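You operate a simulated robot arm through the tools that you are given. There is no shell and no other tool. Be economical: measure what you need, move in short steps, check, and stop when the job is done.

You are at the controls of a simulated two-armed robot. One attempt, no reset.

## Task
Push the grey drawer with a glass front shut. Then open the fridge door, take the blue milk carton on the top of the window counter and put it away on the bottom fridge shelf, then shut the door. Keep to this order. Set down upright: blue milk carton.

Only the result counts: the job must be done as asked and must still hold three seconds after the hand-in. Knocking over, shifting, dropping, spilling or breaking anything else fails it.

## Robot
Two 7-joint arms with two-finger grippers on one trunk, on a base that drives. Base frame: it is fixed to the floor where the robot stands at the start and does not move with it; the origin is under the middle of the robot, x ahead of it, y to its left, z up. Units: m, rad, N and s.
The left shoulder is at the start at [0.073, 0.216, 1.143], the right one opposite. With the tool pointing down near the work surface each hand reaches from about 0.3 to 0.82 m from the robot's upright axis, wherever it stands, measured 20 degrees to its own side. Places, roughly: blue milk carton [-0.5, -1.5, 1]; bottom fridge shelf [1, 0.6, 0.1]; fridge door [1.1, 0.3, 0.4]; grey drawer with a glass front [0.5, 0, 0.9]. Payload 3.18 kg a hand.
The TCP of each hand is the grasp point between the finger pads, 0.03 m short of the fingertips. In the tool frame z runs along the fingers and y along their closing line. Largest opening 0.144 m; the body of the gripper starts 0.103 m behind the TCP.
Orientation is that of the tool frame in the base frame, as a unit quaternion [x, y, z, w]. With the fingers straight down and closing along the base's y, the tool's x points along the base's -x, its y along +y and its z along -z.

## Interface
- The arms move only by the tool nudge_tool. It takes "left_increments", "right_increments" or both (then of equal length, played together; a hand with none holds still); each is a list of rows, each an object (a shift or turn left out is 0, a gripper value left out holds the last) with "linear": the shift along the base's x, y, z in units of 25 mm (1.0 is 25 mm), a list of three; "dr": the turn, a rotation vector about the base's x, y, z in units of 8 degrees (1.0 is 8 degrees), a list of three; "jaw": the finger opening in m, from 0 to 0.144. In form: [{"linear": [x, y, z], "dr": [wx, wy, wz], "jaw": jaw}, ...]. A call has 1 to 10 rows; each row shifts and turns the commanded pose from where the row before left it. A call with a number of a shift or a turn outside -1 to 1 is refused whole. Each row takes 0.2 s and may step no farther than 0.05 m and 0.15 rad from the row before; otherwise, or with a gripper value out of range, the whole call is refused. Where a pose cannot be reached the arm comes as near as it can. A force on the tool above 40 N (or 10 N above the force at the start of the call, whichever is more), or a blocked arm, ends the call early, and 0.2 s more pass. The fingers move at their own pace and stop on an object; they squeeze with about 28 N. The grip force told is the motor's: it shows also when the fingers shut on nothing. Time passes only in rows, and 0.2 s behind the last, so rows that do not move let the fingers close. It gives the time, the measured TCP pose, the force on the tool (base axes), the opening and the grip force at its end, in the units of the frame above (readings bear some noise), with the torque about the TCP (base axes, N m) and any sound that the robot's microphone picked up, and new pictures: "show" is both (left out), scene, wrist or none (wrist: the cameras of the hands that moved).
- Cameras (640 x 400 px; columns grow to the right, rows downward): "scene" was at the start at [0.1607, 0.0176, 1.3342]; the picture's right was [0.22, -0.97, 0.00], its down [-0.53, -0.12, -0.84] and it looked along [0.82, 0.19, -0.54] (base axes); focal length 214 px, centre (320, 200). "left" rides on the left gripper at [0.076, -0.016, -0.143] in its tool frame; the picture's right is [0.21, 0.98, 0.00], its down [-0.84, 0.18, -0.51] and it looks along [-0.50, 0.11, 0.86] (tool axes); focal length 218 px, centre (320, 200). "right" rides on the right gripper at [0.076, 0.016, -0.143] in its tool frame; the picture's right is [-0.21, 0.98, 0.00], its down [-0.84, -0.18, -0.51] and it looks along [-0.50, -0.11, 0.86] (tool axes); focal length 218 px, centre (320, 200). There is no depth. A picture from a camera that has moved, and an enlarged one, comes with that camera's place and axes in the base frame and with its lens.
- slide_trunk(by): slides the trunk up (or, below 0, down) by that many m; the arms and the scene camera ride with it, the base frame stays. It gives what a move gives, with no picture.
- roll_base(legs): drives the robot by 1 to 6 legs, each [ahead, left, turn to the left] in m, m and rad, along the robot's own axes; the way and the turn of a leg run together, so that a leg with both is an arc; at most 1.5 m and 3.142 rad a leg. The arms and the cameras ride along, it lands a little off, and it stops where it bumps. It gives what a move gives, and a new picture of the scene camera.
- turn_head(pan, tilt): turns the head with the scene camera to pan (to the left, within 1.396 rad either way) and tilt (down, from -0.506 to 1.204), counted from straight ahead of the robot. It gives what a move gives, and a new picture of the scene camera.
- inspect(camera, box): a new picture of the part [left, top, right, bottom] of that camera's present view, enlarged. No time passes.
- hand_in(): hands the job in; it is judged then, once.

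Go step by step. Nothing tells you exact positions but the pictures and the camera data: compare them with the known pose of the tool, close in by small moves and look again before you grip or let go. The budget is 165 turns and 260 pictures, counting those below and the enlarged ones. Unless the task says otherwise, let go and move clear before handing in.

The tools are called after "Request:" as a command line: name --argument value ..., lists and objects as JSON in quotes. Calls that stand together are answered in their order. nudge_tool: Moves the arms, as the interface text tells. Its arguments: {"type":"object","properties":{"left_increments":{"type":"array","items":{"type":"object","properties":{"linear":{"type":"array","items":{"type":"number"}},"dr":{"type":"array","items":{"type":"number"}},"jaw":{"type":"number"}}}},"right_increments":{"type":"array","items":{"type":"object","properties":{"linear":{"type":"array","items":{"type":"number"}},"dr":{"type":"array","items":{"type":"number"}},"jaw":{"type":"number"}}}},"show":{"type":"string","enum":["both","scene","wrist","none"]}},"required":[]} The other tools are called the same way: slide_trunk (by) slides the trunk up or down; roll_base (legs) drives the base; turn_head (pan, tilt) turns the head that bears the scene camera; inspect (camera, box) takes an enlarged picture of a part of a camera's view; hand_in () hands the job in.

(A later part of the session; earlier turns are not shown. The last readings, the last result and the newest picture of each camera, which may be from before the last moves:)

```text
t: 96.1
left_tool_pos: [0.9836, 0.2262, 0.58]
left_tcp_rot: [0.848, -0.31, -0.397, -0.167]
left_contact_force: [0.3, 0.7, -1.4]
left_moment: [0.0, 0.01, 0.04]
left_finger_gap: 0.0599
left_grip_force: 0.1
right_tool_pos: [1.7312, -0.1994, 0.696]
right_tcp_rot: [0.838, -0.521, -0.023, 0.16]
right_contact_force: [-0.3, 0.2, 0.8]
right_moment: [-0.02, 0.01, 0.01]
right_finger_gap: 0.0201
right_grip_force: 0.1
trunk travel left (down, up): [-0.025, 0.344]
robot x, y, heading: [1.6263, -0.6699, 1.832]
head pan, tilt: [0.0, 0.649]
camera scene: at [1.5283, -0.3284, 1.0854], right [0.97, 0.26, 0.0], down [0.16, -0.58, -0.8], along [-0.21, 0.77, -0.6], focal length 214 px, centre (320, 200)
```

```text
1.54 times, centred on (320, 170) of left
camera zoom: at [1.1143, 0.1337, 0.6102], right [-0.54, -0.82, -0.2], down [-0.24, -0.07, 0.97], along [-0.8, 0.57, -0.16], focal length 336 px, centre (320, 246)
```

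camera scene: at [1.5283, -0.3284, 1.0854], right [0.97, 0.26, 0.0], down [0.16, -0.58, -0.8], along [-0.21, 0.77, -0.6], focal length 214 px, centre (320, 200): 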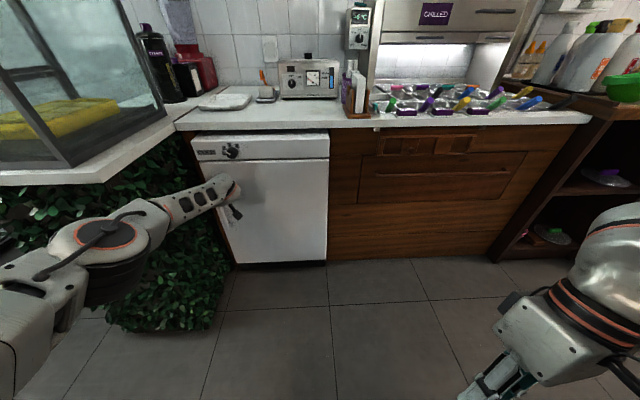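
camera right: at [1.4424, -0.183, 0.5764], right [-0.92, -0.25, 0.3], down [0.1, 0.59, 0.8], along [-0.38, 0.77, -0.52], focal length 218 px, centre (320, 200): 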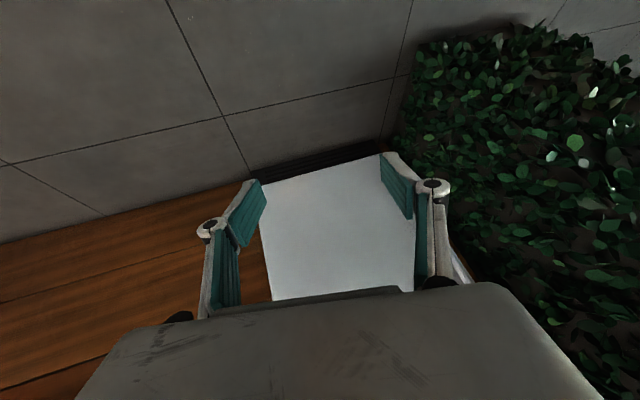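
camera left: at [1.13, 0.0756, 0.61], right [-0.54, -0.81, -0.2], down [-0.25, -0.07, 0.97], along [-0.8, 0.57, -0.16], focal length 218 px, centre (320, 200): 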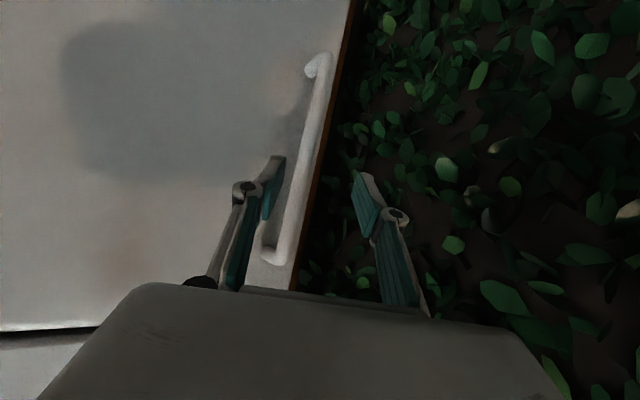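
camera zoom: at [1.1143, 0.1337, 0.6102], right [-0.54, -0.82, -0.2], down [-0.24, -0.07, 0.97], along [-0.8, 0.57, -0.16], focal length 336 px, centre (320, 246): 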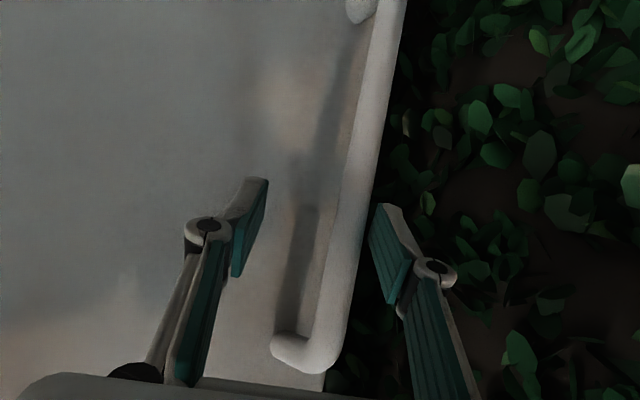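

The bar is between the fingers. I close the gripper on it.

Request:
nudge_tool --left_increments '[{"linear": [0, 0, 0], "jaw": 0.03}, {"linear": [0, 0, 0], "jaw": 0.0}, {"linear": [0, 0, 0]}, {"linear": [0, 0, 0]}]' --show "wrist"

```text
t: 96.6
left_tool_pos: [0.973, 0.2158, 0.5771]
left_tcp_rot: [0.851, -0.302, -0.398, -0.159]
left_contact_force: [3.7, -11.4, 3.8]
left_moment: [-0.68, 0.2, 0.12]
left_finger_gap: 0.0181
left_grip_force: 27.4
right_tool_pos: [1.7286, -0.2004, 0.6963]
right_tcp_rot: [0.839, -0.52, -0.023, 0.16]
right_contact_force: [-0.4, 0.0, 0.1]
right_moment: [0.0, 0.0, 0.0]
right_finger_gap: 0.0198
right_grip_force: 0.0
trunk travel left (down, up): [-0.025, 0.344]
robot x, y, heading: [1.6262, -0.6741, 1.837]
head pan, tilt: [0.0, 0.649]
stopped in row 2 (left hand): the force on the tool passed its limit at 49 N (the readings are from after the stop); the commanded pose is now the measured one
camera left: at [1.1038, 0.1268, 0.6091], right [-0.52, -0.83, -0.19], down [-0.24, -0.07, 0.97], along [-0.82, 0.55, -0.16], focal length 218 px, centre (320, 200)
```

left: 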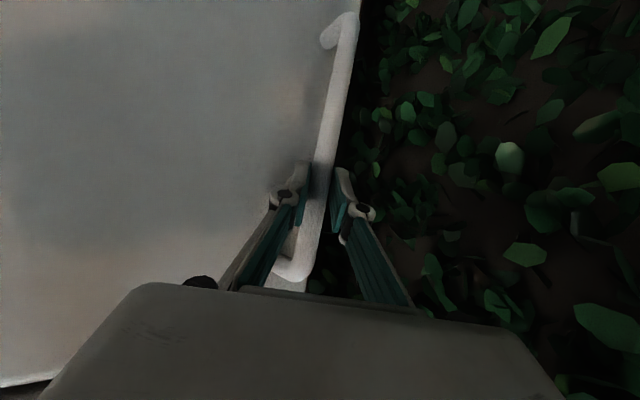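

Gripped (gap 18 mm). I pull the door open along its arc, gently at first.

Request:
nudge_tool --left_increments '[{"linear": [0.25, -0.68, 0]}, {"linear": [0.28, -0.66, 0]}, {"linear": [0.32, -0.65, 0]}, {"linear": [0.35, -0.63, 0]}]' --show "scene"

```text
t: 97.6
left_tool_pos: [1.0075, 0.1538, 0.5771]
left_tcp_rot: [0.85, -0.305, -0.398, -0.162]
left_contact_force: [13.8, 8.7, 1.3]
left_moment: [-0.56, -0.08, -0.36]
left_finger_gap: 0.0181
left_grip_force: 45.0
right_tool_pos: [1.7303, -0.1994, 0.6952]
right_tcp_rot: [0.838, -0.521, -0.024, 0.161]
right_contact_force: [1.5, -0.1, -0.1]
right_moment: [-0.03, 0.0, 0.01]
right_finger_gap: 0.02
right_grip_force: 0.1
trunk travel left (down, up): [-0.025, 0.344]
robot x, y, heading: [1.6256, -0.6736, 1.835]
head pan, tilt: [0.0, 0.649]
camera scene: at [1.5286, -0.329, 1.0856], right [0.97, 0.26, 0.0], down [0.16, -0.58, -0.8], along [-0.21, 0.77, -0.6], focal length 214 px, centre (320, 200)
```

scene: 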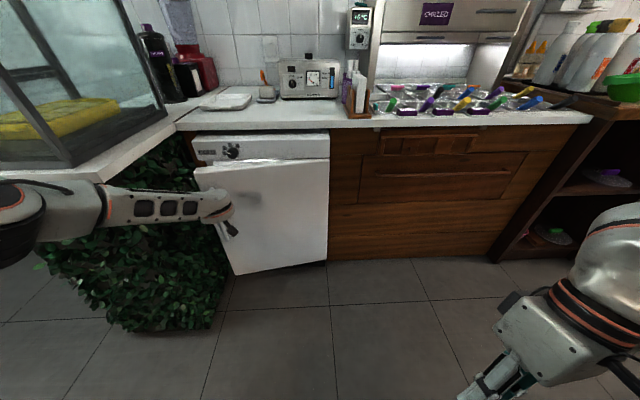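

The door is opening. I keep following the arc.

Request:
nudge_tool --left_increments '[{"linear": [0.5, -0.6, 0]}, {"linear": [0.48, -0.6, 0]}, {"linear": [0.5, -0.58, 0]}, {"linear": [0.52, -0.55, 0]}]' --show "scene"

```text
t: 98.6
left_tool_pos: [1.0568, 0.0957, 0.5771]
left_tcp_rot: [0.85, -0.305, -0.399, -0.162]
left_contact_force: [17.8, 17.3, -0.5]
left_moment: [-0.45, 0.14, -0.43]
left_finger_gap: 0.0177
left_grip_force: 44.9
right_tool_pos: [1.7299, -0.1987, 0.6953]
right_tcp_rot: [0.838, -0.52, -0.023, 0.162]
right_contact_force: [-0.9, -0.1, -0.2]
right_moment: [-0.02, 0.0, 0.03]
right_finger_gap: 0.0201
right_grip_force: 0.1
trunk travel left (down, up): [-0.025, 0.344]
robot x, y, heading: [1.6216, -0.6731, 1.831]
head pan, tilt: [0.0, 0.649]
camera scene: at [1.5282, -0.3285, 1.0854], right [0.97, 0.26, 0.0], down [0.16, -0.58, -0.8], along [-0.21, 0.77, -0.61], focal length 214 px, centre (320, 200)
```

scene: 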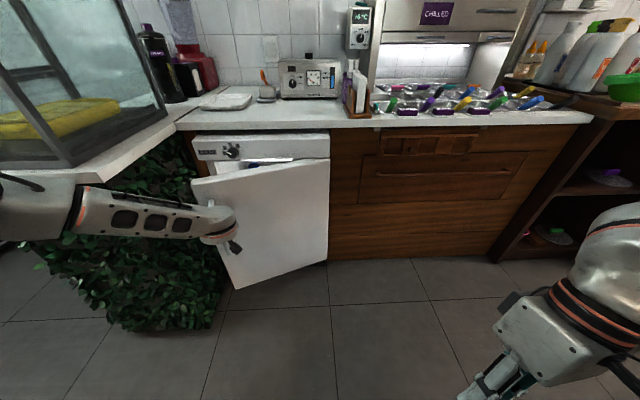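

Some pull toward the hinge builds up, so I follow a slightly tighter arc.

Request:
nudge_tool --left_increments '[{"linear": [0.7, -0.4, 0]}, {"linear": [0.6, -0.45, 0]}, {"linear": [0.6, -0.45, 0]}, {"linear": [0.62, -0.42, 0]}, {"linear": [0.64, -0.38, 0]}]' --show "scene"

```text
t: 99.8
left_tool_pos: [1.1279, 0.0378, 0.578]
left_tcp_rot: [0.853, -0.298, -0.4, -0.157]
left_contact_force: [-9.3, -13.7, 10.5]
left_moment: [-0.77, 0.83, 0.43]
left_finger_gap: 0.0178
left_grip_force: 44.7
right_tool_pos: [1.7287, -0.2003, 0.6974]
right_tcp_rot: [0.839, -0.519, -0.024, 0.159]
right_contact_force: [-0.2, -0.4, 0.2]
right_moment: [-0.02, -0.03, 0.01]
right_finger_gap: 0.0201
right_grip_force: 0.1
trunk travel left (down, up): [-0.025, 0.344]
robot x, y, heading: [1.6258, -0.6745, 1.836]
head pan, tilt: [0.0, 0.649]
camera scene: at [1.5266, -0.3314, 1.0863], right [0.96, 0.26, 0.0], down [0.16, -0.58, -0.8], along [-0.21, 0.77, -0.6], focal length 214 px, centre (320, 200)
```

scene: 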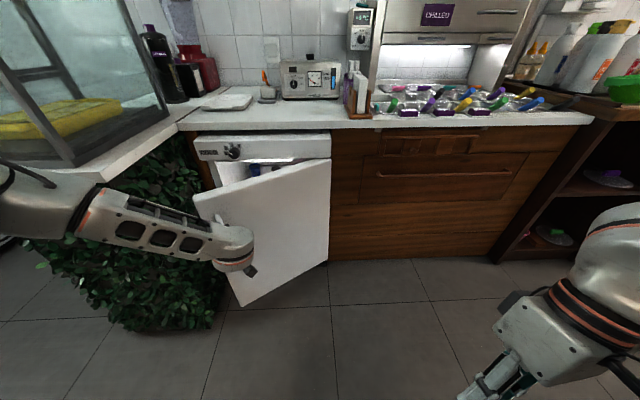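

About 34° open. I continue a bit more on the arc.

Request:
nudge_tool --left_increments '[{"linear": [0.45, -0.55, 0]}, {"linear": [0.58, -0.42, 0]}, {"linear": [0.6, -0.39, 0]}, {"linear": [0.62, -0.36, 0]}, {"linear": [0.64, -0.32, 0]}, {"linear": [0.66, -0.29, 0]}]' --show "scene"

```text
t: 101.2
left_tool_pos: [1.2241, -0.0106, 0.5768]
left_tcp_rot: [0.848, -0.307, -0.398, -0.166]
left_contact_force: [13.3, 34.4, -0.9]
left_moment: [-0.43, 0.1, -0.49]
left_finger_gap: 0.0179
left_grip_force: 44.7
right_tool_pos: [1.731, -0.1987, 0.6947]
right_tcp_rot: [0.838, -0.521, -0.024, 0.161]
right_contact_force: [-0.2, 0.4, -0.1]
right_moment: [-0.02, 0.04, -0.02]
right_finger_gap: 0.0199
right_grip_force: 0.1
trunk travel left (down, up): [-0.025, 0.344]
robot x, y, heading: [1.6256, -0.6714, 1.835]
head pan, tilt: [0.0, 0.649]
camera scene: at [1.5284, -0.3274, 1.0851], right [0.97, 0.26, 0.0], down [0.16, -0.59, -0.8], along [-0.21, 0.77, -0.61], focal length 214 px, centre (320, 200)
```

scene: 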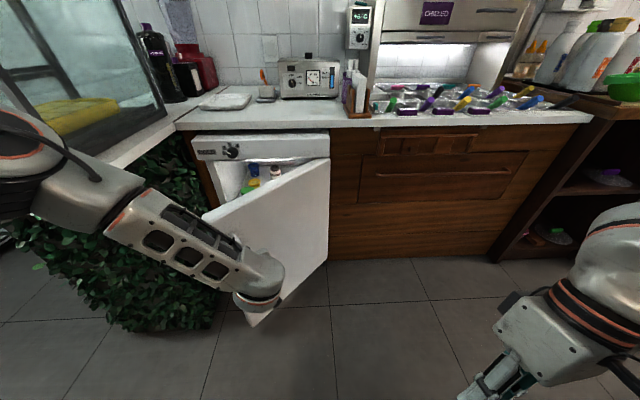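

About 50° open. I correct inward a little and continue.

Request:
nudge_tool --left_increments '[{"linear": [0.75, 0.15, 0]}, {"linear": [0.7, -0.12, 0]}, {"linear": [0.7, -0.1, 0]}, {"linear": [0.7, -0.06, 0]}, {"linear": [0.7, -0.02, 0]}, {"linear": [0.7, 0.03, 0]}]' --show "scene"

```text
t: 102.4
left_tool_pos: [1.2967, -0.03, 0.5771]
left_tcp_rot: [0.853, -0.296, -0.402, -0.152]
left_contact_force: [-0.4, -9.0, 14.0]
left_moment: [-0.31, 0.92, 0.18]
left_finger_gap: 0.0177
left_grip_force: 44.8
right_tool_pos: [1.7284, -0.2017, 0.6968]
right_tcp_rot: [0.839, -0.519, -0.024, 0.16]
right_contact_force: [-0.6, -0.2, -0.1]
right_moment: [0.0, 0.01, 0.02]
right_finger_gap: 0.0198
right_grip_force: 0.2
trunk travel left (down, up): [-0.025, 0.344]
robot x, y, heading: [1.6234, -0.6753, 1.839]
head pan, tilt: [0.0, 0.649]
stopped in row 5 (left hand): the force on the tool passed its limit at 50 N (the readings are from after the stop); the commanded pose is now the measured one
camera scene: at [1.5266, -0.3322, 1.0863], right [0.96, 0.26, 0.0], down [0.16, -0.58, -0.8], along [-0.21, 0.77, -0.6], focal length 214 px, centre (320, 200)
```

scene: 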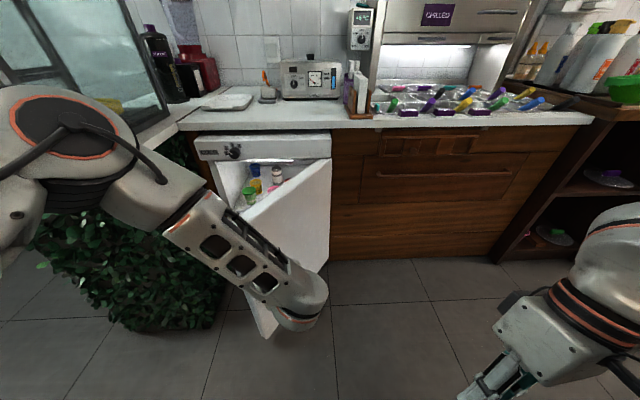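

About 62° open. I release, withdraw the hand from the handle and then go around the door edge to push from inside.

Request:
nudge_tool --left_increments '[{"linear": [0, 0, 0], "jaw": 0.06}, {"linear": [0, 0, 0]}, {"linear": [0.5, -0.5, 0.5]}, {"linear": [0.6, -0.6, 0.6]}, {"linear": [0.6, -0.7, 0.6]}, {"linear": [0.3, -0.9, 0.6]}, {"linear": [0, -1, 0.6]}, {"linear": [-0.5, -1, 0.3]}]' --show "scene"

```text
t: 104.4
left_tool_pos: [1.3007, -0.1444, 0.6561]
left_tcp_rot: [0.878, -0.246, -0.388, -0.136]
left_contact_force: [0.2, -0.3, 0.9]
left_moment: [-0.02, -0.01, -0.04]
left_finger_gap: 0.0599
left_grip_force: 0.1
right_tool_pos: [1.728, -0.2009, 0.6961]
right_tcp_rot: [0.839, -0.52, -0.023, 0.16]
right_contact_force: [-0.5, -0.1, -0.3]
right_moment: [0.0, 0.0, 0.02]
right_finger_gap: 0.0197
right_grip_force: 0.1
trunk travel left (down, up): [-0.025, 0.344]
robot x, y, heading: [1.6238, -0.6725, 1.838]
head pan, tilt: [0.0, 0.649]
stopped in row 8 (left hand): the arm was blocked; the commanded pose is now the measured one
camera scene: at [1.5259, -0.3304, 1.0855], right [0.96, 0.26, 0.0], down [0.16, -0.58, -0.8], along [-0.21, 0.77, -0.6], focal length 214 px, centre (320, 200)
```

scene: 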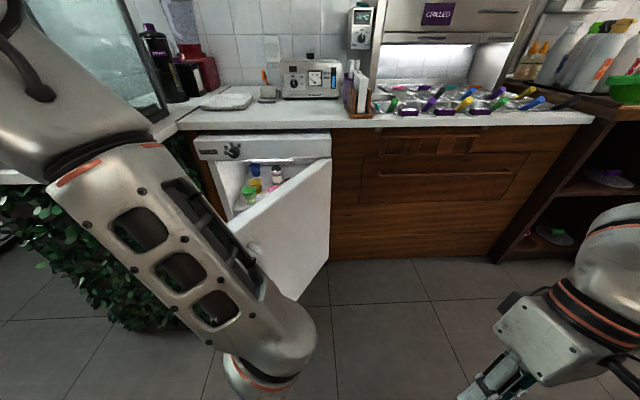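

The arm got cramped against the body. I back the base off to make room.

Request:
roll_base --legs '[[-0.22, 0, 0]]'

Request:
nudge_tool --left_increments '[{"linear": [-0.5, 0.1, 0.5], "dr": [0, 0, -0.4], "jaw": 0}, {"linear": [-0.8, 0.1, 0.5], "dr": [0, 0, -0.5]}, {"linear": [-0.9, 0, 0.5], "dr": [0, 0, -0.6]}, {"linear": [-0.9, 0, 0.5], "dr": [0, 0, -0.6]}, {"linear": [-0.9, 0, 0.2], "dr": [0, 0, -0.6]}, {"linear": [-0.9, 0, 0], "dr": [0, 0, -0.6]}, {"linear": [-0.9, 0, 0], "dr": [0, 0, -0.6]}]' --show "scene"

```text
t: 106.1
left_tool_pos: [1.3584, -0.3559, 0.6564]
left_tcp_rot: [0.877, -0.247, -0.388, -0.136]
left_contact_force: [0.8, -0.5, -0.4]
left_moment: [-0.04, -0.02, 0.01]
left_finger_gap: 0.0602
left_grip_force: 0.2
right_tool_pos: [1.7876, -0.4112, 0.6956]
right_tcp_rot: [0.838, -0.521, -0.025, 0.161]
right_contact_force: [-0.3, -0.4, -0.6]
right_moment: [0.01, 0.03, 0.0]
right_finger_gap: 0.02
right_grip_force: 0.0
trunk travel left (down, up): [-0.025, 0.344]
robot x, y, heading: [1.6789, -0.8841, 1.834]
head pan, tilt: [0.0, 0.649]
camera scene: at [1.5848, -0.5422, 1.0858], right [0.97, 0.26, 0.0], down [0.16, -0.58, -0.8], along [-0.21, 0.77, -0.6], focal length 214 px, centre (320, 200)
```

scene: 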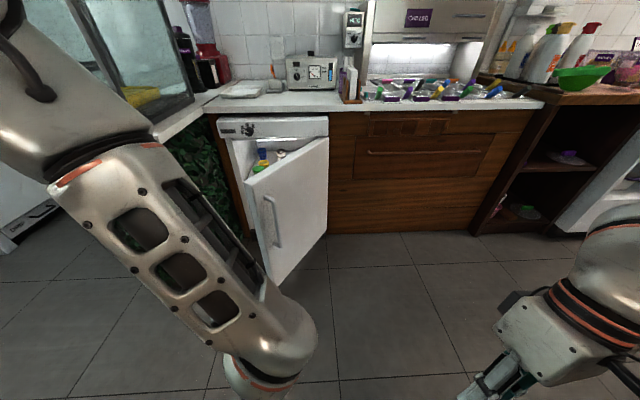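

```text
t: 107.7
left_tool_pos: [1.268, -0.3513, 0.7033]
left_tcp_rot: [0.821, -0.405, -0.352, -0.194]
left_contact_force: [0.0, 0.4, -0.5]
left_moment: [0.0, -0.01, 0.03]
left_finger_gap: 0.0
left_grip_force: 28.7
left hand out of reach, approached as far as the arm can: row 5, 6, 7
right_tool_pos: [1.7875, -0.4121, 0.6974]
right_tcp_rot: [0.838, -0.521, -0.025, 0.16]
right_contact_force: [1.0, 0.4, -0.2]
right_moment: [0.03, 0.01, 0.04]
right_finger_gap: 0.0202
right_grip_force: 0.2
trunk travel left (down, up): [-0.025, 0.344]
robot x, y, heading: [1.679, -0.8873, 1.831]
head pan, tilt: [0.0, 0.649]
camera scene: at [1.5848, -0.5418, 1.0856], right [0.97, 0.26, 0.0], down [0.16, -0.58, -0.8], along [-0.21, 0.77, -0.6], focal length 214 px, centre (320, 200)
```

scene: 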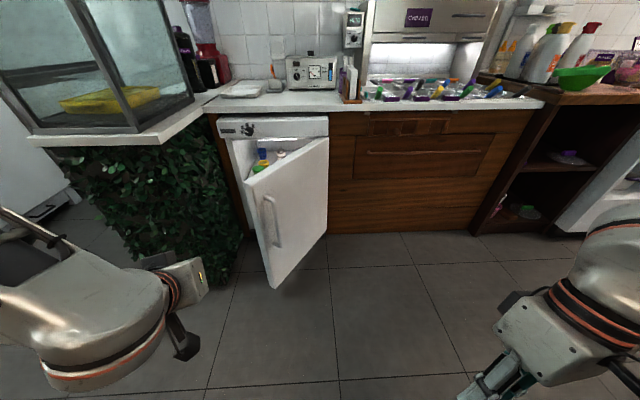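

The door stands about 58° open. I extend the left hand forward, then drive in so the fingers pass inside the door edge.

Request:
nudge_tool --left_increments '[{"linear": [-0.4, 0.9, 0], "dr": [0, 0, 0]}, {"linear": [-0.4, 0.9, 0]}, {"linear": [-0.4, 0.9, -0.1]}, {"linear": [-0.4, 0.9, -0.2]}, {"linear": [-0.4, 0.9, -0.3]}, {"linear": [-0.3, 0.9, -0.4]}, {"linear": [-0.3, 0.9, -0.5]}, {"linear": [-0.3, 0.9, -0.5]}]' --show "scene"

```text
t: 109.5
left_tool_pos: [1.194, -0.1723, 0.6517]
left_tcp_rot: [0.821, -0.406, -0.351, -0.193]
left_contact_force: [-1.0, -0.6, -0.1]
left_moment: [0.01, 0.0, 0.04]
left_finger_gap: 0.0
left_grip_force: 27.8
right_tool_pos: [1.788, -0.4122, 0.696]
right_tcp_rot: [0.838, -0.521, -0.022, 0.161]
right_contact_force: [0.2, 0.6, -0.7]
right_moment: [0.0, 0.02, 0.0]
right_finger_gap: 0.0201
right_grip_force: 0.0
trunk travel left (down, up): [-0.025, 0.344]
robot x, y, heading: [1.6841, -0.8864, 1.836]
head pan, tilt: [0.0, 0.649]
camera scene: at [1.5846, -0.5415, 1.0854], right [0.97, 0.26, 0.0], down [0.16, -0.58, -0.8], along [-0.21, 0.77, -0.6], focal length 214 px, centre (320, 200)
```

scene: 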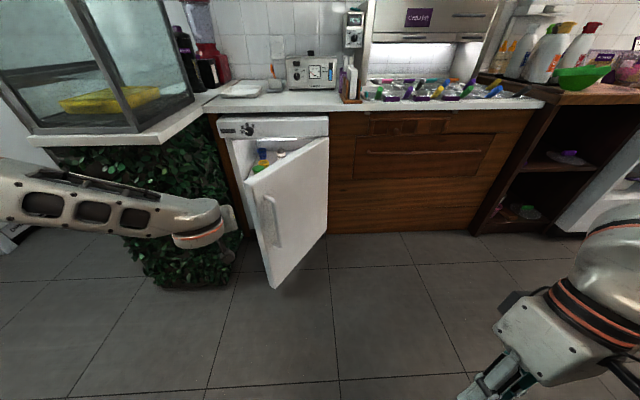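

I drive ahead 20 cm to bring the hand inside the opening.

Request:
roll_base --legs '[[0.2, 0, 0]]'

Request:
nudge_tool --left_increments '[{"linear": [0.9, 0.2, 0]}, {"linear": [0.9, 0.2, 0]}, {"linear": [0.9, 0.2, 0]}, {"linear": [0.9, 0.2, 0]}]'

```text
t: 110.9
left_tool_pos: [1.1538, -0.0256, 0.6483]
left_tcp_rot: [0.825, -0.402, -0.351, -0.188]
left_contact_force: [-2.3, -1.4, -1.4]
left_moment: [0.02, -0.02, -0.05]
left_finger_gap: 0.0
left_grip_force: 28.2
right_tool_pos: [1.7484, -0.2633, 0.6953]
right_tcp_rot: [0.838, -0.522, -0.024, 0.161]
right_contact_force: [-0.9, 0.7, -0.2]
right_moment: [-0.04, 0.03, -0.01]
right_finger_gap: 0.02
right_grip_force: 0.0
trunk travel left (down, up): [-0.025, 0.344]
robot x, y, heading: [1.6411, -0.7345, 1.834]
head pan, tilt: [0.0, 0.649]
stopped in leg 1: the force on the tool passed its limit at 75 N (the readings are from after the stop); the commanded pose is now the measured one
camera scene: at [1.5453, -0.3908, 1.0852], right [0.97, 0.26, 0.0], down [0.16, -0.58, -0.8], along [-0.21, 0.77, -0.6], focal length 214 px, centre (320, 200)
```

scene: 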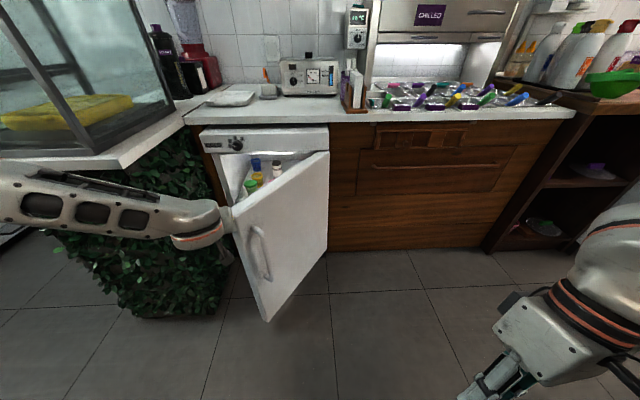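

```text
t: 111.3
left_tool_pos: [1.1635, -0.0295, 0.6453]
left_tcp_rot: [0.83, -0.396, -0.351, -0.18]
left_contact_force: [-1.9, -7.6, 2.0]
left_moment: [0.24, -0.18, -0.31]
left_finger_gap: 0.0001
left_grip_force: 27.6
right_tool_pos: [1.7475, -0.2621, 0.6959]
right_tcp_rot: [0.839, -0.52, -0.025, 0.16]
right_contact_force: [-0.5, 0.1, -0.7]
right_moment: [-0.02, 0.02, 0.02]
right_finger_gap: 0.0197
right_grip_force: 0.1
trunk travel left (down, up): [-0.025, 0.344]
robot x, y, heading: [1.6381, -0.7352, 1.834]
head pan, tilt: [0.0, 0.649]
stopped in row 1 (left hand): the force on the tool passed its limit at 48 N (the readings are from after the stop); the commanded pose is now the measured one
camera scene: at [1.544, -0.3925, 1.0857], right [0.97, 0.26, 0.0], down [0.16, -0.58, -0.8], along [-0.21, 0.77, -0.6], focal length 214 px, centre (320, 200)
camera left: at [1.2713, -0.1412, 0.6898], right [-0.67, -0.72, -0.17], down [-0.29, 0.04, 0.96], along [-0.68, 0.69, -0.24], focal length 218 px, centre (320, 200)
```

scene: 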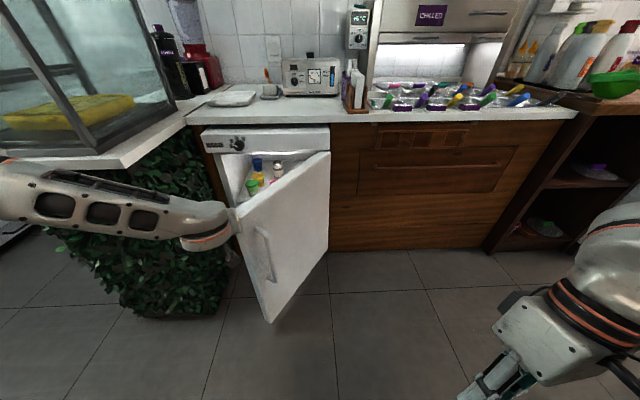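
left: 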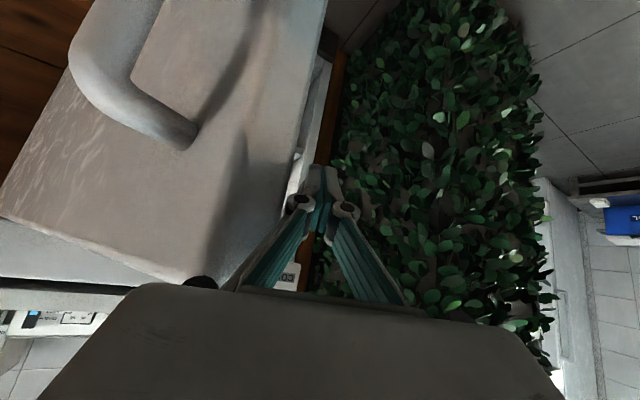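

The gripper body met the door's edge end-on. I slip it left and forward, then push right again.

Request:
nudge_tool --left_increments '[{"linear": [-0.9, -0.3, 0]}, {"linear": [-0.9, -0.2, 0]}, {"linear": [-0.9, 0.2, 0]}, {"linear": [-0.4, 0.7, 0]}, {"linear": [-0.2, 0.9, 0]}, {"linear": [-0.2, 0.9, 0]}, {"linear": [-0.2, 0.9, 0]}]'

```text
t: 112.9
left_tool_pos: [1.0727, 0.0485, 0.6451]
left_tcp_rot: [0.829, -0.398, -0.35, -0.18]
left_contact_force: [0.1, 1.4, 0.5]
left_moment: [0.01, -0.01, 0.0]
left_finger_gap: 0.0
left_grip_force: 28.0
right_tool_pos: [1.7468, -0.2616, 0.696]
right_tcp_rot: [0.838, -0.521, -0.023, 0.161]
right_contact_force: [-0.5, 0.0, 0.3]
right_moment: [-0.01, 0.01, 0.04]
right_finger_gap: 0.0199
right_grip_force: 0.0
trunk travel left (down, up): [-0.025, 0.344]
robot x, y, heading: [1.6447, -0.7348, 1.835]
head pan, tilt: [0.0, 0.649]
camera scene: at [1.5442, -0.3918, 1.0855], right [0.97, 0.26, 0.0], down [0.16, -0.58, -0.8], along [-0.21, 0.77, -0.6], focal length 214 px, centre (320, 200)
camera left: at [1.1801, -0.0633, 0.6895], right [-0.68, -0.72, -0.17], down [-0.29, 0.04, 0.96], along [-0.68, 0.7, -0.24], focal length 218 px, centre (320, 200)
```

scene: 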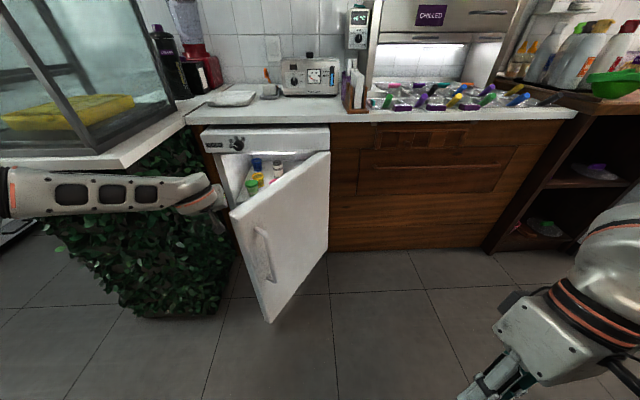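
left: 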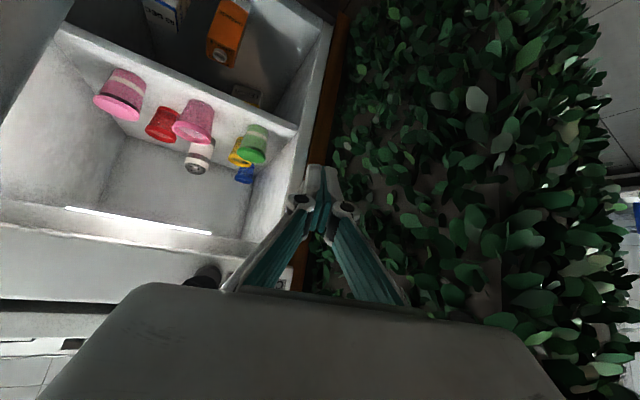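

The hand is now inside the door and I can see the shelves. I push to the right.

Request:
nudge_tool --left_increments '[{"linear": [0.8, 0.22, 0]}, {"linear": [0.8, 0.22, 0]}, {"linear": [0.8, 0.22, 0]}, {"linear": [0.8, 0.22, 0]}, {"linear": [0.8, 0.22, 0]}, {"linear": [0.8, 0.22, 0]}]' --show "scene"

```text
t: 113.6
left_tool_pos: [1.1106, 0.0554, 0.6458]
left_tcp_rot: [0.831, -0.394, -0.351, -0.175]
left_contact_force: [-3.3, -16.3, 12.7]
left_moment: [-0.59, -1.55, -2.3]
left_finger_gap: 0.0001
left_grip_force: 27.7
right_tool_pos: [1.7451, -0.2628, 0.6976]
right_tcp_rot: [0.84, -0.519, -0.024, 0.158]
right_contact_force: [-0.6, 0.0, -0.9]
right_moment: [0.01, 0.0, 0.02]
right_finger_gap: 0.0198
right_grip_force: 0.0
trunk travel left (down, up): [-0.025, 0.344]
robot x, y, heading: [1.6437, -0.7399, 1.837]
head pan, tilt: [0.0, 0.649]
stopped in row 3 (left hand): the force on the tool passed its limit at 54 N (the readings are from after the stop); the commanded pose is now the measured one
camera scene: at [1.543, -0.3952, 1.0867], right [0.96, 0.27, 0.0], down [0.16, -0.58, -0.8], along [-0.21, 0.77, -0.6], focal length 214 px, centre (320, 200)
```

scene: 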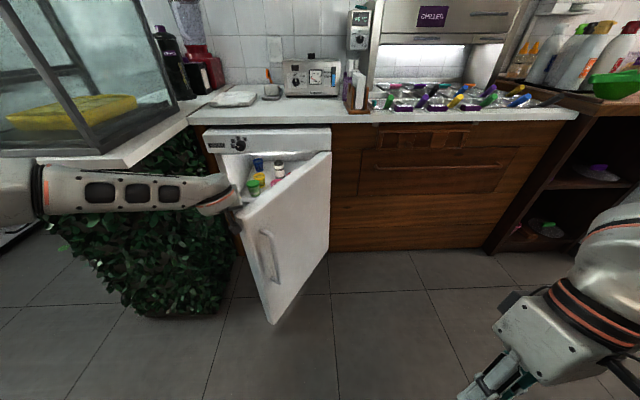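

The wrist catches the door's end face because the hand points left. I back off, yaw the hand to the right, and push again.

Request:
nudge_tool --left_increments '[{"linear": [-0.9, -0.2, 0]}, {"linear": [-0.8, -0.2, 0], "dr": [0, 0, -0.6]}, {"linear": [-0.2, 0, 0], "dr": [0, 0, -0.8]}, {"linear": [0, 0, 0], "dr": [0, 0, -0.8]}, {"linear": [0, 0, 0], "dr": [0, 0, -0.8]}, {"linear": [0, 0, 0], "dr": [0, 0, -0.8]}, {"linear": [0, 0, 0], "dr": [0, 0, -0.8]}]'

```text
t: 115.2
left_tool_pos: [1.0633, 0.0463, 0.6435]
left_tcp_rot: [0.663, -0.638, -0.278, -0.277]
left_contact_force: [0.5, -1.0, 0.8]
left_moment: [0.0, -0.02, 0.01]
left_finger_gap: 0.0
left_grip_force: 27.5
right_tool_pos: [1.7453, -0.2617, 0.6963]
right_tcp_rot: [0.839, -0.519, -0.023, 0.161]
right_contact_force: [-0.1, 0.0, 0.5]
right_moment: [0.01, -0.01, -0.01]
right_finger_gap: 0.0198
right_grip_force: 0.0
trunk travel left (down, up): [-0.025, 0.344]
robot x, y, heading: [1.6428, -0.7434, 1.838]
head pan, tilt: [0.0, 0.649]
camera scene: at [1.5429, -0.3927, 1.0856], right [0.96, 0.26, 0.0], down [0.16, -0.58, -0.8], along [-0.21, 0.77, -0.6], focal length 214 px, centre (320, 200)
camera left: at [1.0841, -0.1079, 0.6877], right [-0.97, -0.18, -0.16], down [-0.2, 0.21, 0.96], along [-0.13, 0.96, -0.24], focal length 218 px, centre (320, 200)
```

scene: 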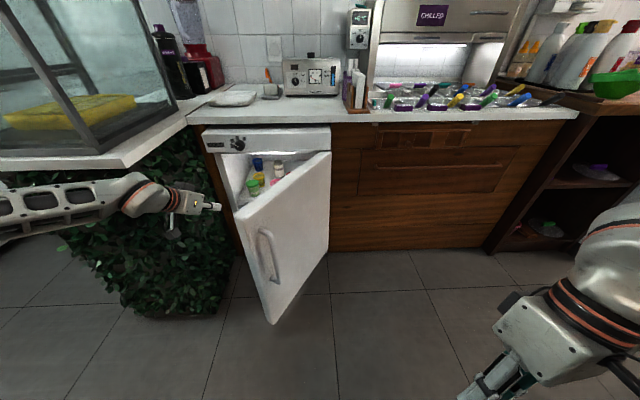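
left: 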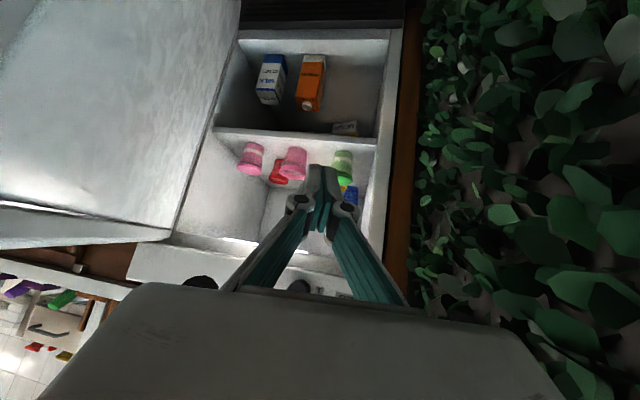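

Now I see both shelves: cups on top, two cartons and a small item on the bottom. I push the door right with the straight hand.

Request:
nudge_tool --left_increments '[{"linear": [0.95, 0.2, 0]}, {"linear": [0.95, 0.2, 0]}, {"linear": [0.95, 0.2, 0]}, {"linear": [0.95, 0.2, 0]}, {"linear": [0.95, 0.2, 0]}, {"linear": [0.95, 0.2, 0]}, {"linear": [0.9, 0.15, 0]}, {"linear": [0.9, 0.1, 0]}, {"linear": [0.9, 0.1, 0]}, {"linear": [0.9, 0, 0]}]' --show "scene"

```text
t: 117.4
left_tool_pos: [1.2973, 0.0854, 0.6429]
left_tcp_rot: [0.663, -0.638, -0.278, -0.277]
left_contact_force: [0.1, -0.1, -1.0]
left_moment: [-0.02, 0.01, 0.0]
left_finger_gap: 0.0
left_grip_force: 28.3
right_tool_pos: [1.7459, -0.2621, 0.6961]
right_tcp_rot: [0.839, -0.519, -0.023, 0.161]
right_contact_force: [0.0, -1.0, -0.2]
right_moment: [-0.01, 0.02, -0.02]
right_finger_gap: 0.0201
right_grip_force: 0.1
trunk travel left (down, up): [-0.025, 0.344]
robot x, y, heading: [1.6389, -0.7379, 1.833]
head pan, tilt: [0.0, 0.649]
camera scene: at [1.5433, -0.3926, 1.0856], right [0.96, 0.26, 0.0], down [0.16, -0.58, -0.8], along [-0.21, 0.77, -0.6], focal length 214 px, centre (320, 200)
```

scene: 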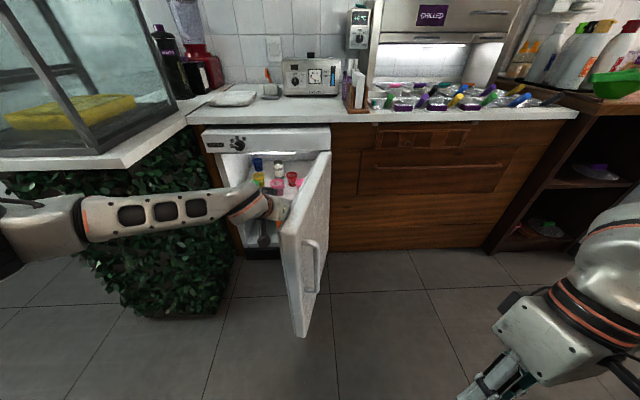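

About 80°. A few more steps.

Request:
nudge_tool --left_increments '[{"linear": [0.95, 0, 0]}, {"linear": [0.95, 0, 0]}, {"linear": [0.95, 0, 0]}, {"linear": [0.95, 0, 0]}, {"linear": [0.95, 0, 0]}, {"linear": [0.95, 0, 0]}]' --show "scene"

```text
t: 118.8
left_tool_pos: [1.4407, 0.0839, 0.643]
left_tcp_rot: [0.663, -0.638, -0.277, -0.275]
left_contact_force: [0.0, 0.2, 0.2]
left_moment: [0.01, 0.03, 0.01]
left_finger_gap: 0.0
left_grip_force: 28.2
right_tool_pos: [1.7458, -0.2618, 0.696]
right_tcp_rot: [0.839, -0.52, -0.023, 0.161]
right_contact_force: [0.2, -0.5, 1.1]
right_moment: [0.0, 0.02, -0.01]
right_finger_gap: 0.02
right_grip_force: 0.0
trunk travel left (down, up): [-0.025, 0.344]
robot x, y, heading: [1.6404, -0.7392, 1.842]
head pan, tilt: [0.0, 0.649]
camera scene: at [1.5433, -0.3926, 1.0856], right [0.96, 0.26, 0.0], down [0.16, -0.58, -0.8], along [-0.21, 0.77, -0.6], focal length 214 px, centre (320, 200)
```

scene: 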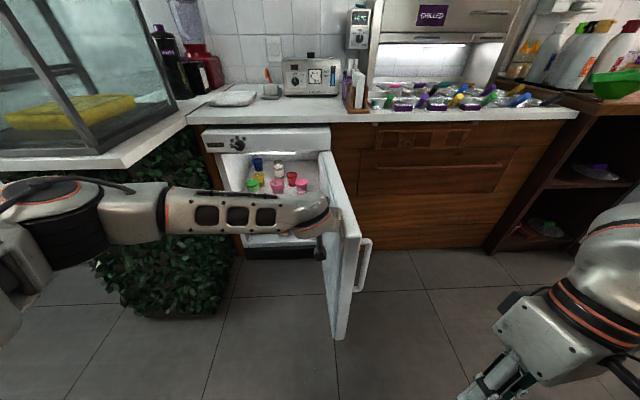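

Past 100°. A little further for clearance.

Request:
nudge_tool --left_increments '[{"linear": [0.95, 0.2, 0]}, {"linear": [0.95, 0.2, 0]}, {"linear": [0.95, 0.2, 0]}, {"linear": [0.95, 0.2, 0]}]' --show "scene"

```text
t: 119.8
left_tool_pos: [1.5254, 0.1034, 0.6436]
left_tcp_rot: [0.668, -0.634, -0.278, -0.273]
left_contact_force: [-25.2, -27.0, 5.8]
left_moment: [-0.03, 0.15, 0.42]
left_finger_gap: 0.0
left_grip_force: 28.0
right_tool_pos: [1.7414, -0.2637, 0.6976]
right_tcp_rot: [0.84, -0.518, -0.023, 0.159]
right_contact_force: [-0.1, 0.2, -0.3]
right_moment: [-0.06, -0.01, 0.03]
right_finger_gap: 0.0201
right_grip_force: 0.1
trunk travel left (down, up): [-0.025, 0.344]
robot x, y, heading: [1.6392, -0.735, 1.842]
head pan, tilt: [0.0, 0.649]
camera scene: at [1.5396, -0.3954, 1.0862], right [0.96, 0.27, 0.0], down [0.16, -0.58, -0.8], along [-0.21, 0.77, -0.6], focal length 214 px, centre (320, 200)
```

scene: 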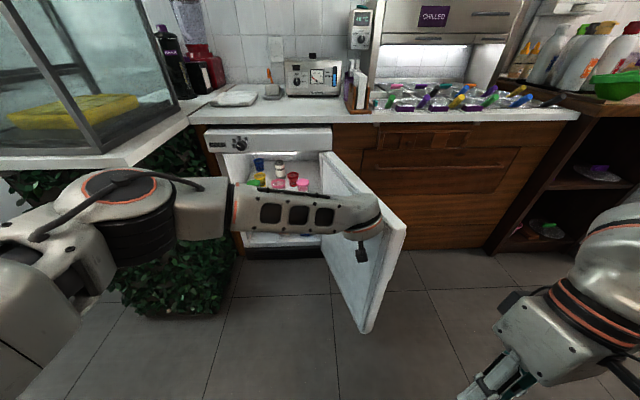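

The door is fully open (about 115°). I withdraw the left hand and back away from the fridge.

Request:
nudge_tool --left_increments '[{"linear": [-0.9, -0.3, 0.2]}, {"linear": [-0.9, -0.4, 0.4]}, {"linear": [-0.9, -0.6, 0.6]}, {"linear": [-0.8, -0.8, 0.6]}, {"linear": [-0.6, -0.9, 0.6]}, {"linear": [-0.4, -0.9, 0.6]}]' --show "none"

Request:
roll_base --legs '[[-0.4, 0, 0]]'

Request:
inspect --camera "scene" --box '[200, 90, 440, 240]'

```text
t: 121.2
left_tool_pos: [1.4231, 0.0067, 0.7198]
left_tcp_rot: [0.663, -0.638, -0.277, -0.276]
left_contact_force: [-0.4, 0.1, 0.0]
left_moment: [0.0, 0.0, 0.0]
left_finger_gap: 0.0
left_grip_force: 28.7
right_tool_pos: [1.7442, -0.2626, 0.6966]
right_tcp_rot: [0.839, -0.519, -0.024, 0.16]
right_contact_force: [-0.4, 0.3, 1.0]
right_moment: [0.01, 0.03, 0.02]
right_finger_gap: 0.0202
right_grip_force: 0.1
trunk travel left (down, up): [-0.025, 0.344]
robot x, y, heading: [1.6398, -0.7391, 1.842]
head pan, tilt: [0.0, 0.649]
```

```text
t: 123.7
left_tool_pos: [1.5229, -0.3765, 0.7196]
left_tcp_rot: [0.666, -0.635, -0.278, -0.276]
left_contact_force: [0.3, -0.2, -0.5]
left_moment: [-0.01, 0.02, -0.01]
left_finger_gap: 0.0
left_grip_force: 28.0
right_tool_pos: [1.8478, -0.6436, 0.6956]
right_tcp_rot: [0.841, -0.516, -0.022, 0.16]
right_contact_force: [0.3, 0.3, 0.6]
right_moment: [0.01, 0.0, 0.0]
right_finger_gap: 0.02
right_grip_force: 0.1
trunk travel left (down, up): [-0.025, 0.344]
robot x, y, heading: [1.7505, -1.1208, 1.846]
head pan, tilt: [0.0, 0.649]
camera scene: at [1.6467, -0.776, 1.0857], right [0.96, 0.27, 0.0], down [0.16, -0.58, -0.8], along [-0.22, 0.77, -0.6], focal length 214 px, centre (320, 200)
```

scene: 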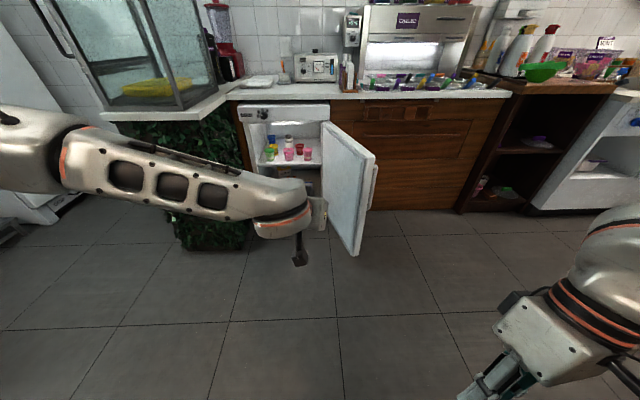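

```text
2.67 times, centred on (320, 165) of scene
camera zoom: at [1.6467, -0.776, 1.0857], right [0.96, 0.27, 0.0], down [0.16, -0.58, -0.8], along [-0.22, 0.77, -0.6], focal length 572 px, centre (320, 293)
```

zoom: 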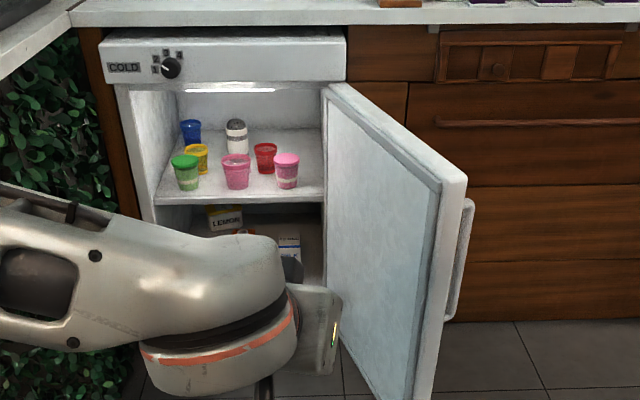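

The door stays open. Now I raise the trunk, turn toward the window counter and drive over for the milk.

Request:
slide_trunk --by 0.2

Request:
roll_base --legs '[[0, 0, 1.55], [1.0, -0.3, 0]]'

Request:
turn_head --pan 0.0 --tilt 0.5

```text
t: 125.9
left_tool_pos: [1.5233, -0.3756, 0.9179]
left_tcp_rot: [0.666, -0.635, -0.278, -0.275]
left_contact_force: [0.0, 0.0, 0.7]
left_moment: [0.01, -0.03, -0.01]
left_finger_gap: 0.0
left_grip_force: 28.6
right_tool_pos: [1.8482, -0.6423, 0.8951]
right_tcp_rot: [0.841, -0.516, -0.021, 0.161]
right_contact_force: [-0.7, -0.8, -0.5]
right_moment: [-0.01, -0.01, 0.0]
right_finger_gap: 0.02
right_grip_force: 0.0
trunk travel left (down, up): [-0.225, 0.144]
robot x, y, heading: [1.7471, -1.12, 1.844]
head pan, tilt: [0.0, 0.649]
```

```text
t: 135.0
left_tool_pos: [-0.0466, -1.2363, 0.9203]
left_tcp_rot: [0.92, -0.001, -0.391, -0.007]
left_contact_force: [-0.3, 0.3, -0.1]
left_moment: [-0.02, -0.01, 0.03]
left_finger_gap: 0.0002
left_grip_force: 27.5
right_tool_pos: [0.2354, -0.9255, 0.8961]
right_tcp_rot: [0.965, 0.205, 0.095, 0.131]
right_contact_force: [0.8, -0.2, 0.7]
right_moment: [0.0, 0.0, 0.0]
right_finger_gap: 0.0198
right_grip_force: 0.1
trunk travel left (down, up): [-0.225, 0.144]
robot x, y, heading: [0.7088, -1.0521, -2.915]
head pan, tilt: [0.0, 0.649]
camera scene: at [0.5429, -1.0885, 1.3271], right [-0.22, 0.97, 0.0], down [0.59, 0.13, -0.8], along [-0.78, -0.18, -0.6], focal length 214 px, centre (320, 200)
```

scene: 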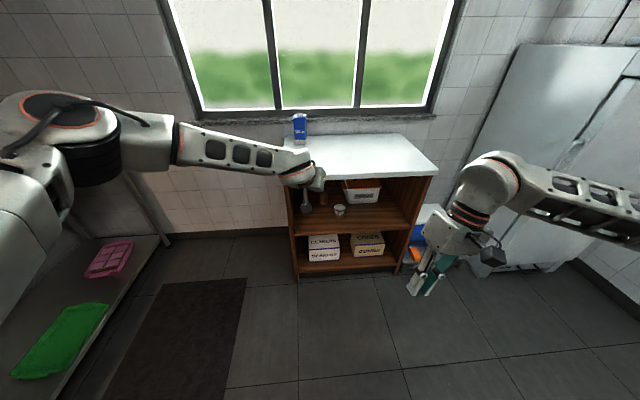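

```text
t: 135.7
left_tool_pos: [-0.0483, -1.2352, 0.9192]
left_tcp_rot: [0.92, -0.002, -0.391, -0.008]
left_contact_force: [0.5, 0.1, 0.1]
left_moment: [0.01, -0.01, -0.03]
left_finger_gap: 0.0
left_grip_force: 28.0
right_tool_pos: [0.2362, -0.9259, 0.8965]
right_tcp_rot: [0.965, 0.206, 0.095, 0.132]
right_contact_force: [-0.3, -0.1, 0.2]
right_moment: [0.0, -0.01, -0.02]
right_finger_gap: 0.0202
right_grip_force: 0.1
trunk travel left (down, up): [-0.225, 0.144]
robot x, y, heading: [0.7058, -1.0509, -2.918]
head pan, tilt: [0.0, 0.499]
camera scene: at [0.5391, -1.0895, 1.3405], right [-0.22, 0.97, 0.0], down [0.47, 0.11, -0.88], along [-0.86, -0.2, -0.48], focal length 214 px, centre (320, 200)
```

scene: 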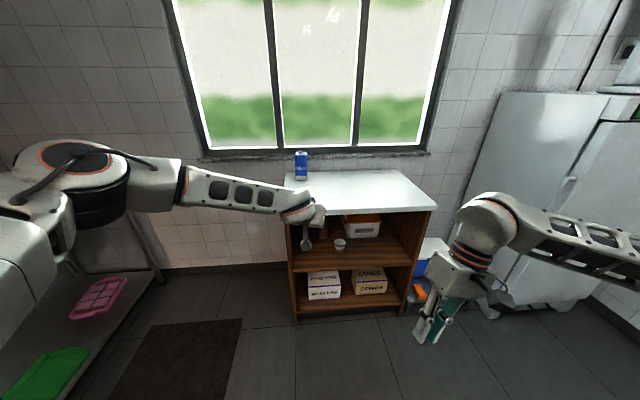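

The milk stands at the far left corner of the window counter, near [-0.53, -1.45], base z about 0.87. I zoom in to see its orientation.

Request:
inspect --camera "scene" --box '[240, 130, 360, 230]'

Request:
inspect --camera "left" --box '[0, 0, 640, 400]'

```text
4.00 times, centred on (300, 180) of scene
camera zoom: at [0.5391, -1.0895, 1.3405], right [-0.22, 0.97, 0.0], down [0.47, 0.11, -0.88], along [-0.86, -0.2, -0.48], focal length 858 px, centre (400, 280)
```

zoom: 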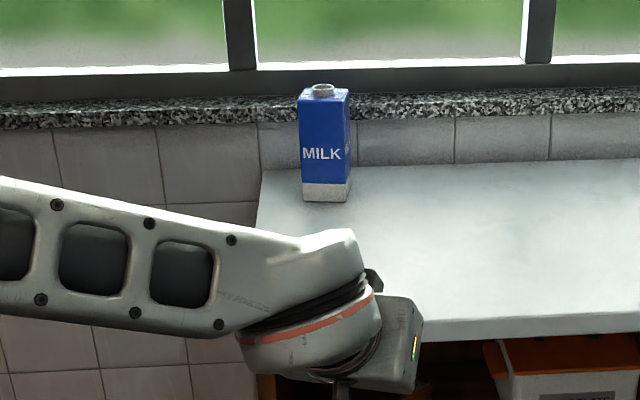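

```text
1.00 times, centred on (320, 200) of left (not enlarged: the box is as wide or as high as the picture)
camera zoom: at [0.1084, -1.2209, 0.9636], right [0.14, -0.98, -0.16], down [-0.22, -0.19, 0.96], along [-0.97, -0.1, -0.24], focal length 218 px, centre (320, 200)
```

zoom: 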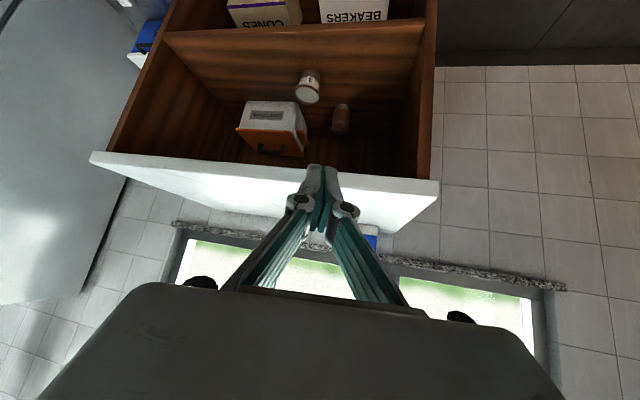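

The carton is about 6 cm wide and lined up with the room. I align the left hand with it, open the fingers, and drive closer.

Request:
nudge_tool --left_increments '[{"linear": [0.2, -0.88, 0.6], "dr": [0, 0, 0.5], "jaw": 0.12}, {"linear": [0.2, -0.88, 0.6], "dr": [0, 0, 0.5]}, {"linear": [0.2, -0.88, 0.6], "dr": [0, 0, 0.5]}, {"linear": [0.2, -0.88, 0.6], "dr": [0, 0, 0.5]}]' --show "none"

Request:
roll_base --legs '[[0.36, 0, 0]]'

Request:
inspect --camera "left" --box '[0, 0, 640, 400]'

```text
t: 136.7
left_tool_pos: [-0.0266, -1.3241, 0.9796]
left_tcp_rot: [0.912, 0.128, -0.388, 0.047]
left_contact_force: [0.1, -0.6, -0.3]
left_moment: [0.0, 0.01, 0.01]
left_finger_gap: 0.1198
left_grip_force: 0.1
right_tool_pos: [0.2359, -0.9263, 0.8971]
right_tcp_rot: [0.965, 0.206, 0.094, 0.131]
right_contact_force: [0.4, -0.2, 0.3]
right_moment: [0.01, 0.0, 0.0]
right_finger_gap: 0.0199
right_grip_force: 0.1
trunk travel left (down, up): [-0.225, 0.144]
robot x, y, heading: [0.7089, -1.0535, -2.916]
head pan, tilt: [0.0, 0.499]
```

```text
t: 139.0
left_tool_pos: [-0.3783, -1.406, 0.9791]
left_tcp_rot: [0.911, 0.127, -0.389, 0.047]
left_contact_force: [-0.8, 0.4, 0.7]
left_moment: [0.0, -0.02, 0.01]
left_finger_gap: 0.1199
left_grip_force: 0.1
right_tool_pos: [-0.1156, -1.005, 0.896]
right_tcp_rot: [0.965, 0.206, 0.095, 0.133]
right_contact_force: [-0.9, 0.8, 0.0]
right_moment: [-0.01, -0.03, 0.01]
right_finger_gap: 0.0203
right_grip_force: 0.1
trunk travel left (down, up): [-0.225, 0.144]
robot x, y, heading: [0.3469, -1.1282, -2.914]
head pan, tilt: [0.0, 0.499]
camera scene: at [0.1869, -1.1701, 1.3405], right [-0.22, 0.97, 0.0], down [0.47, 0.11, -0.88], along [-0.86, -0.2, -0.48], focal length 214 px, centre (320, 200)
```

scene: 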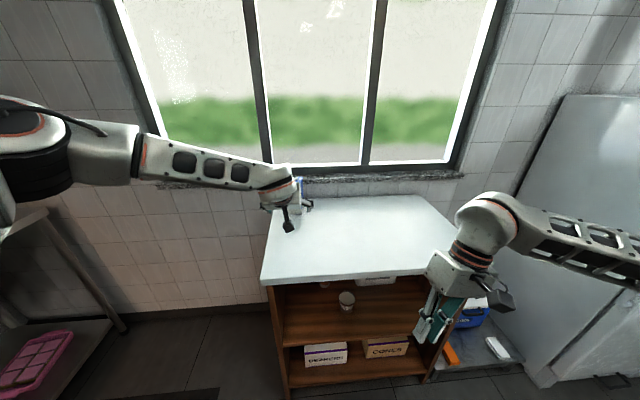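

```text
1.00 times, centred on (320, 200) of left (not enlarged: the box is as wide or as high as the picture)
camera zoom: at [-0.2336, -1.3465, 1.0235], right [0.4, -0.9, -0.16], down [-0.16, -0.24, 0.96], along [-0.9, -0.36, -0.24], focal length 218 px, centre (320, 200)
```

zoom: 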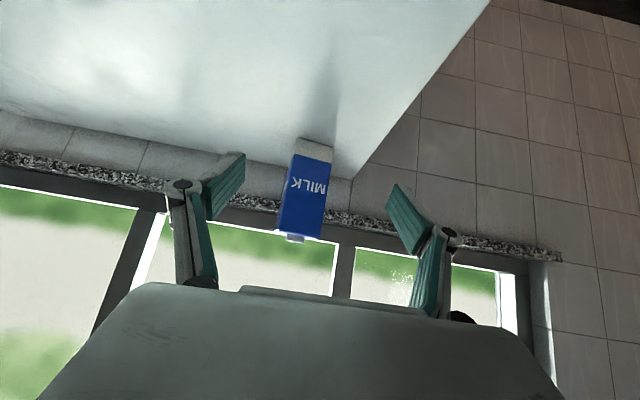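

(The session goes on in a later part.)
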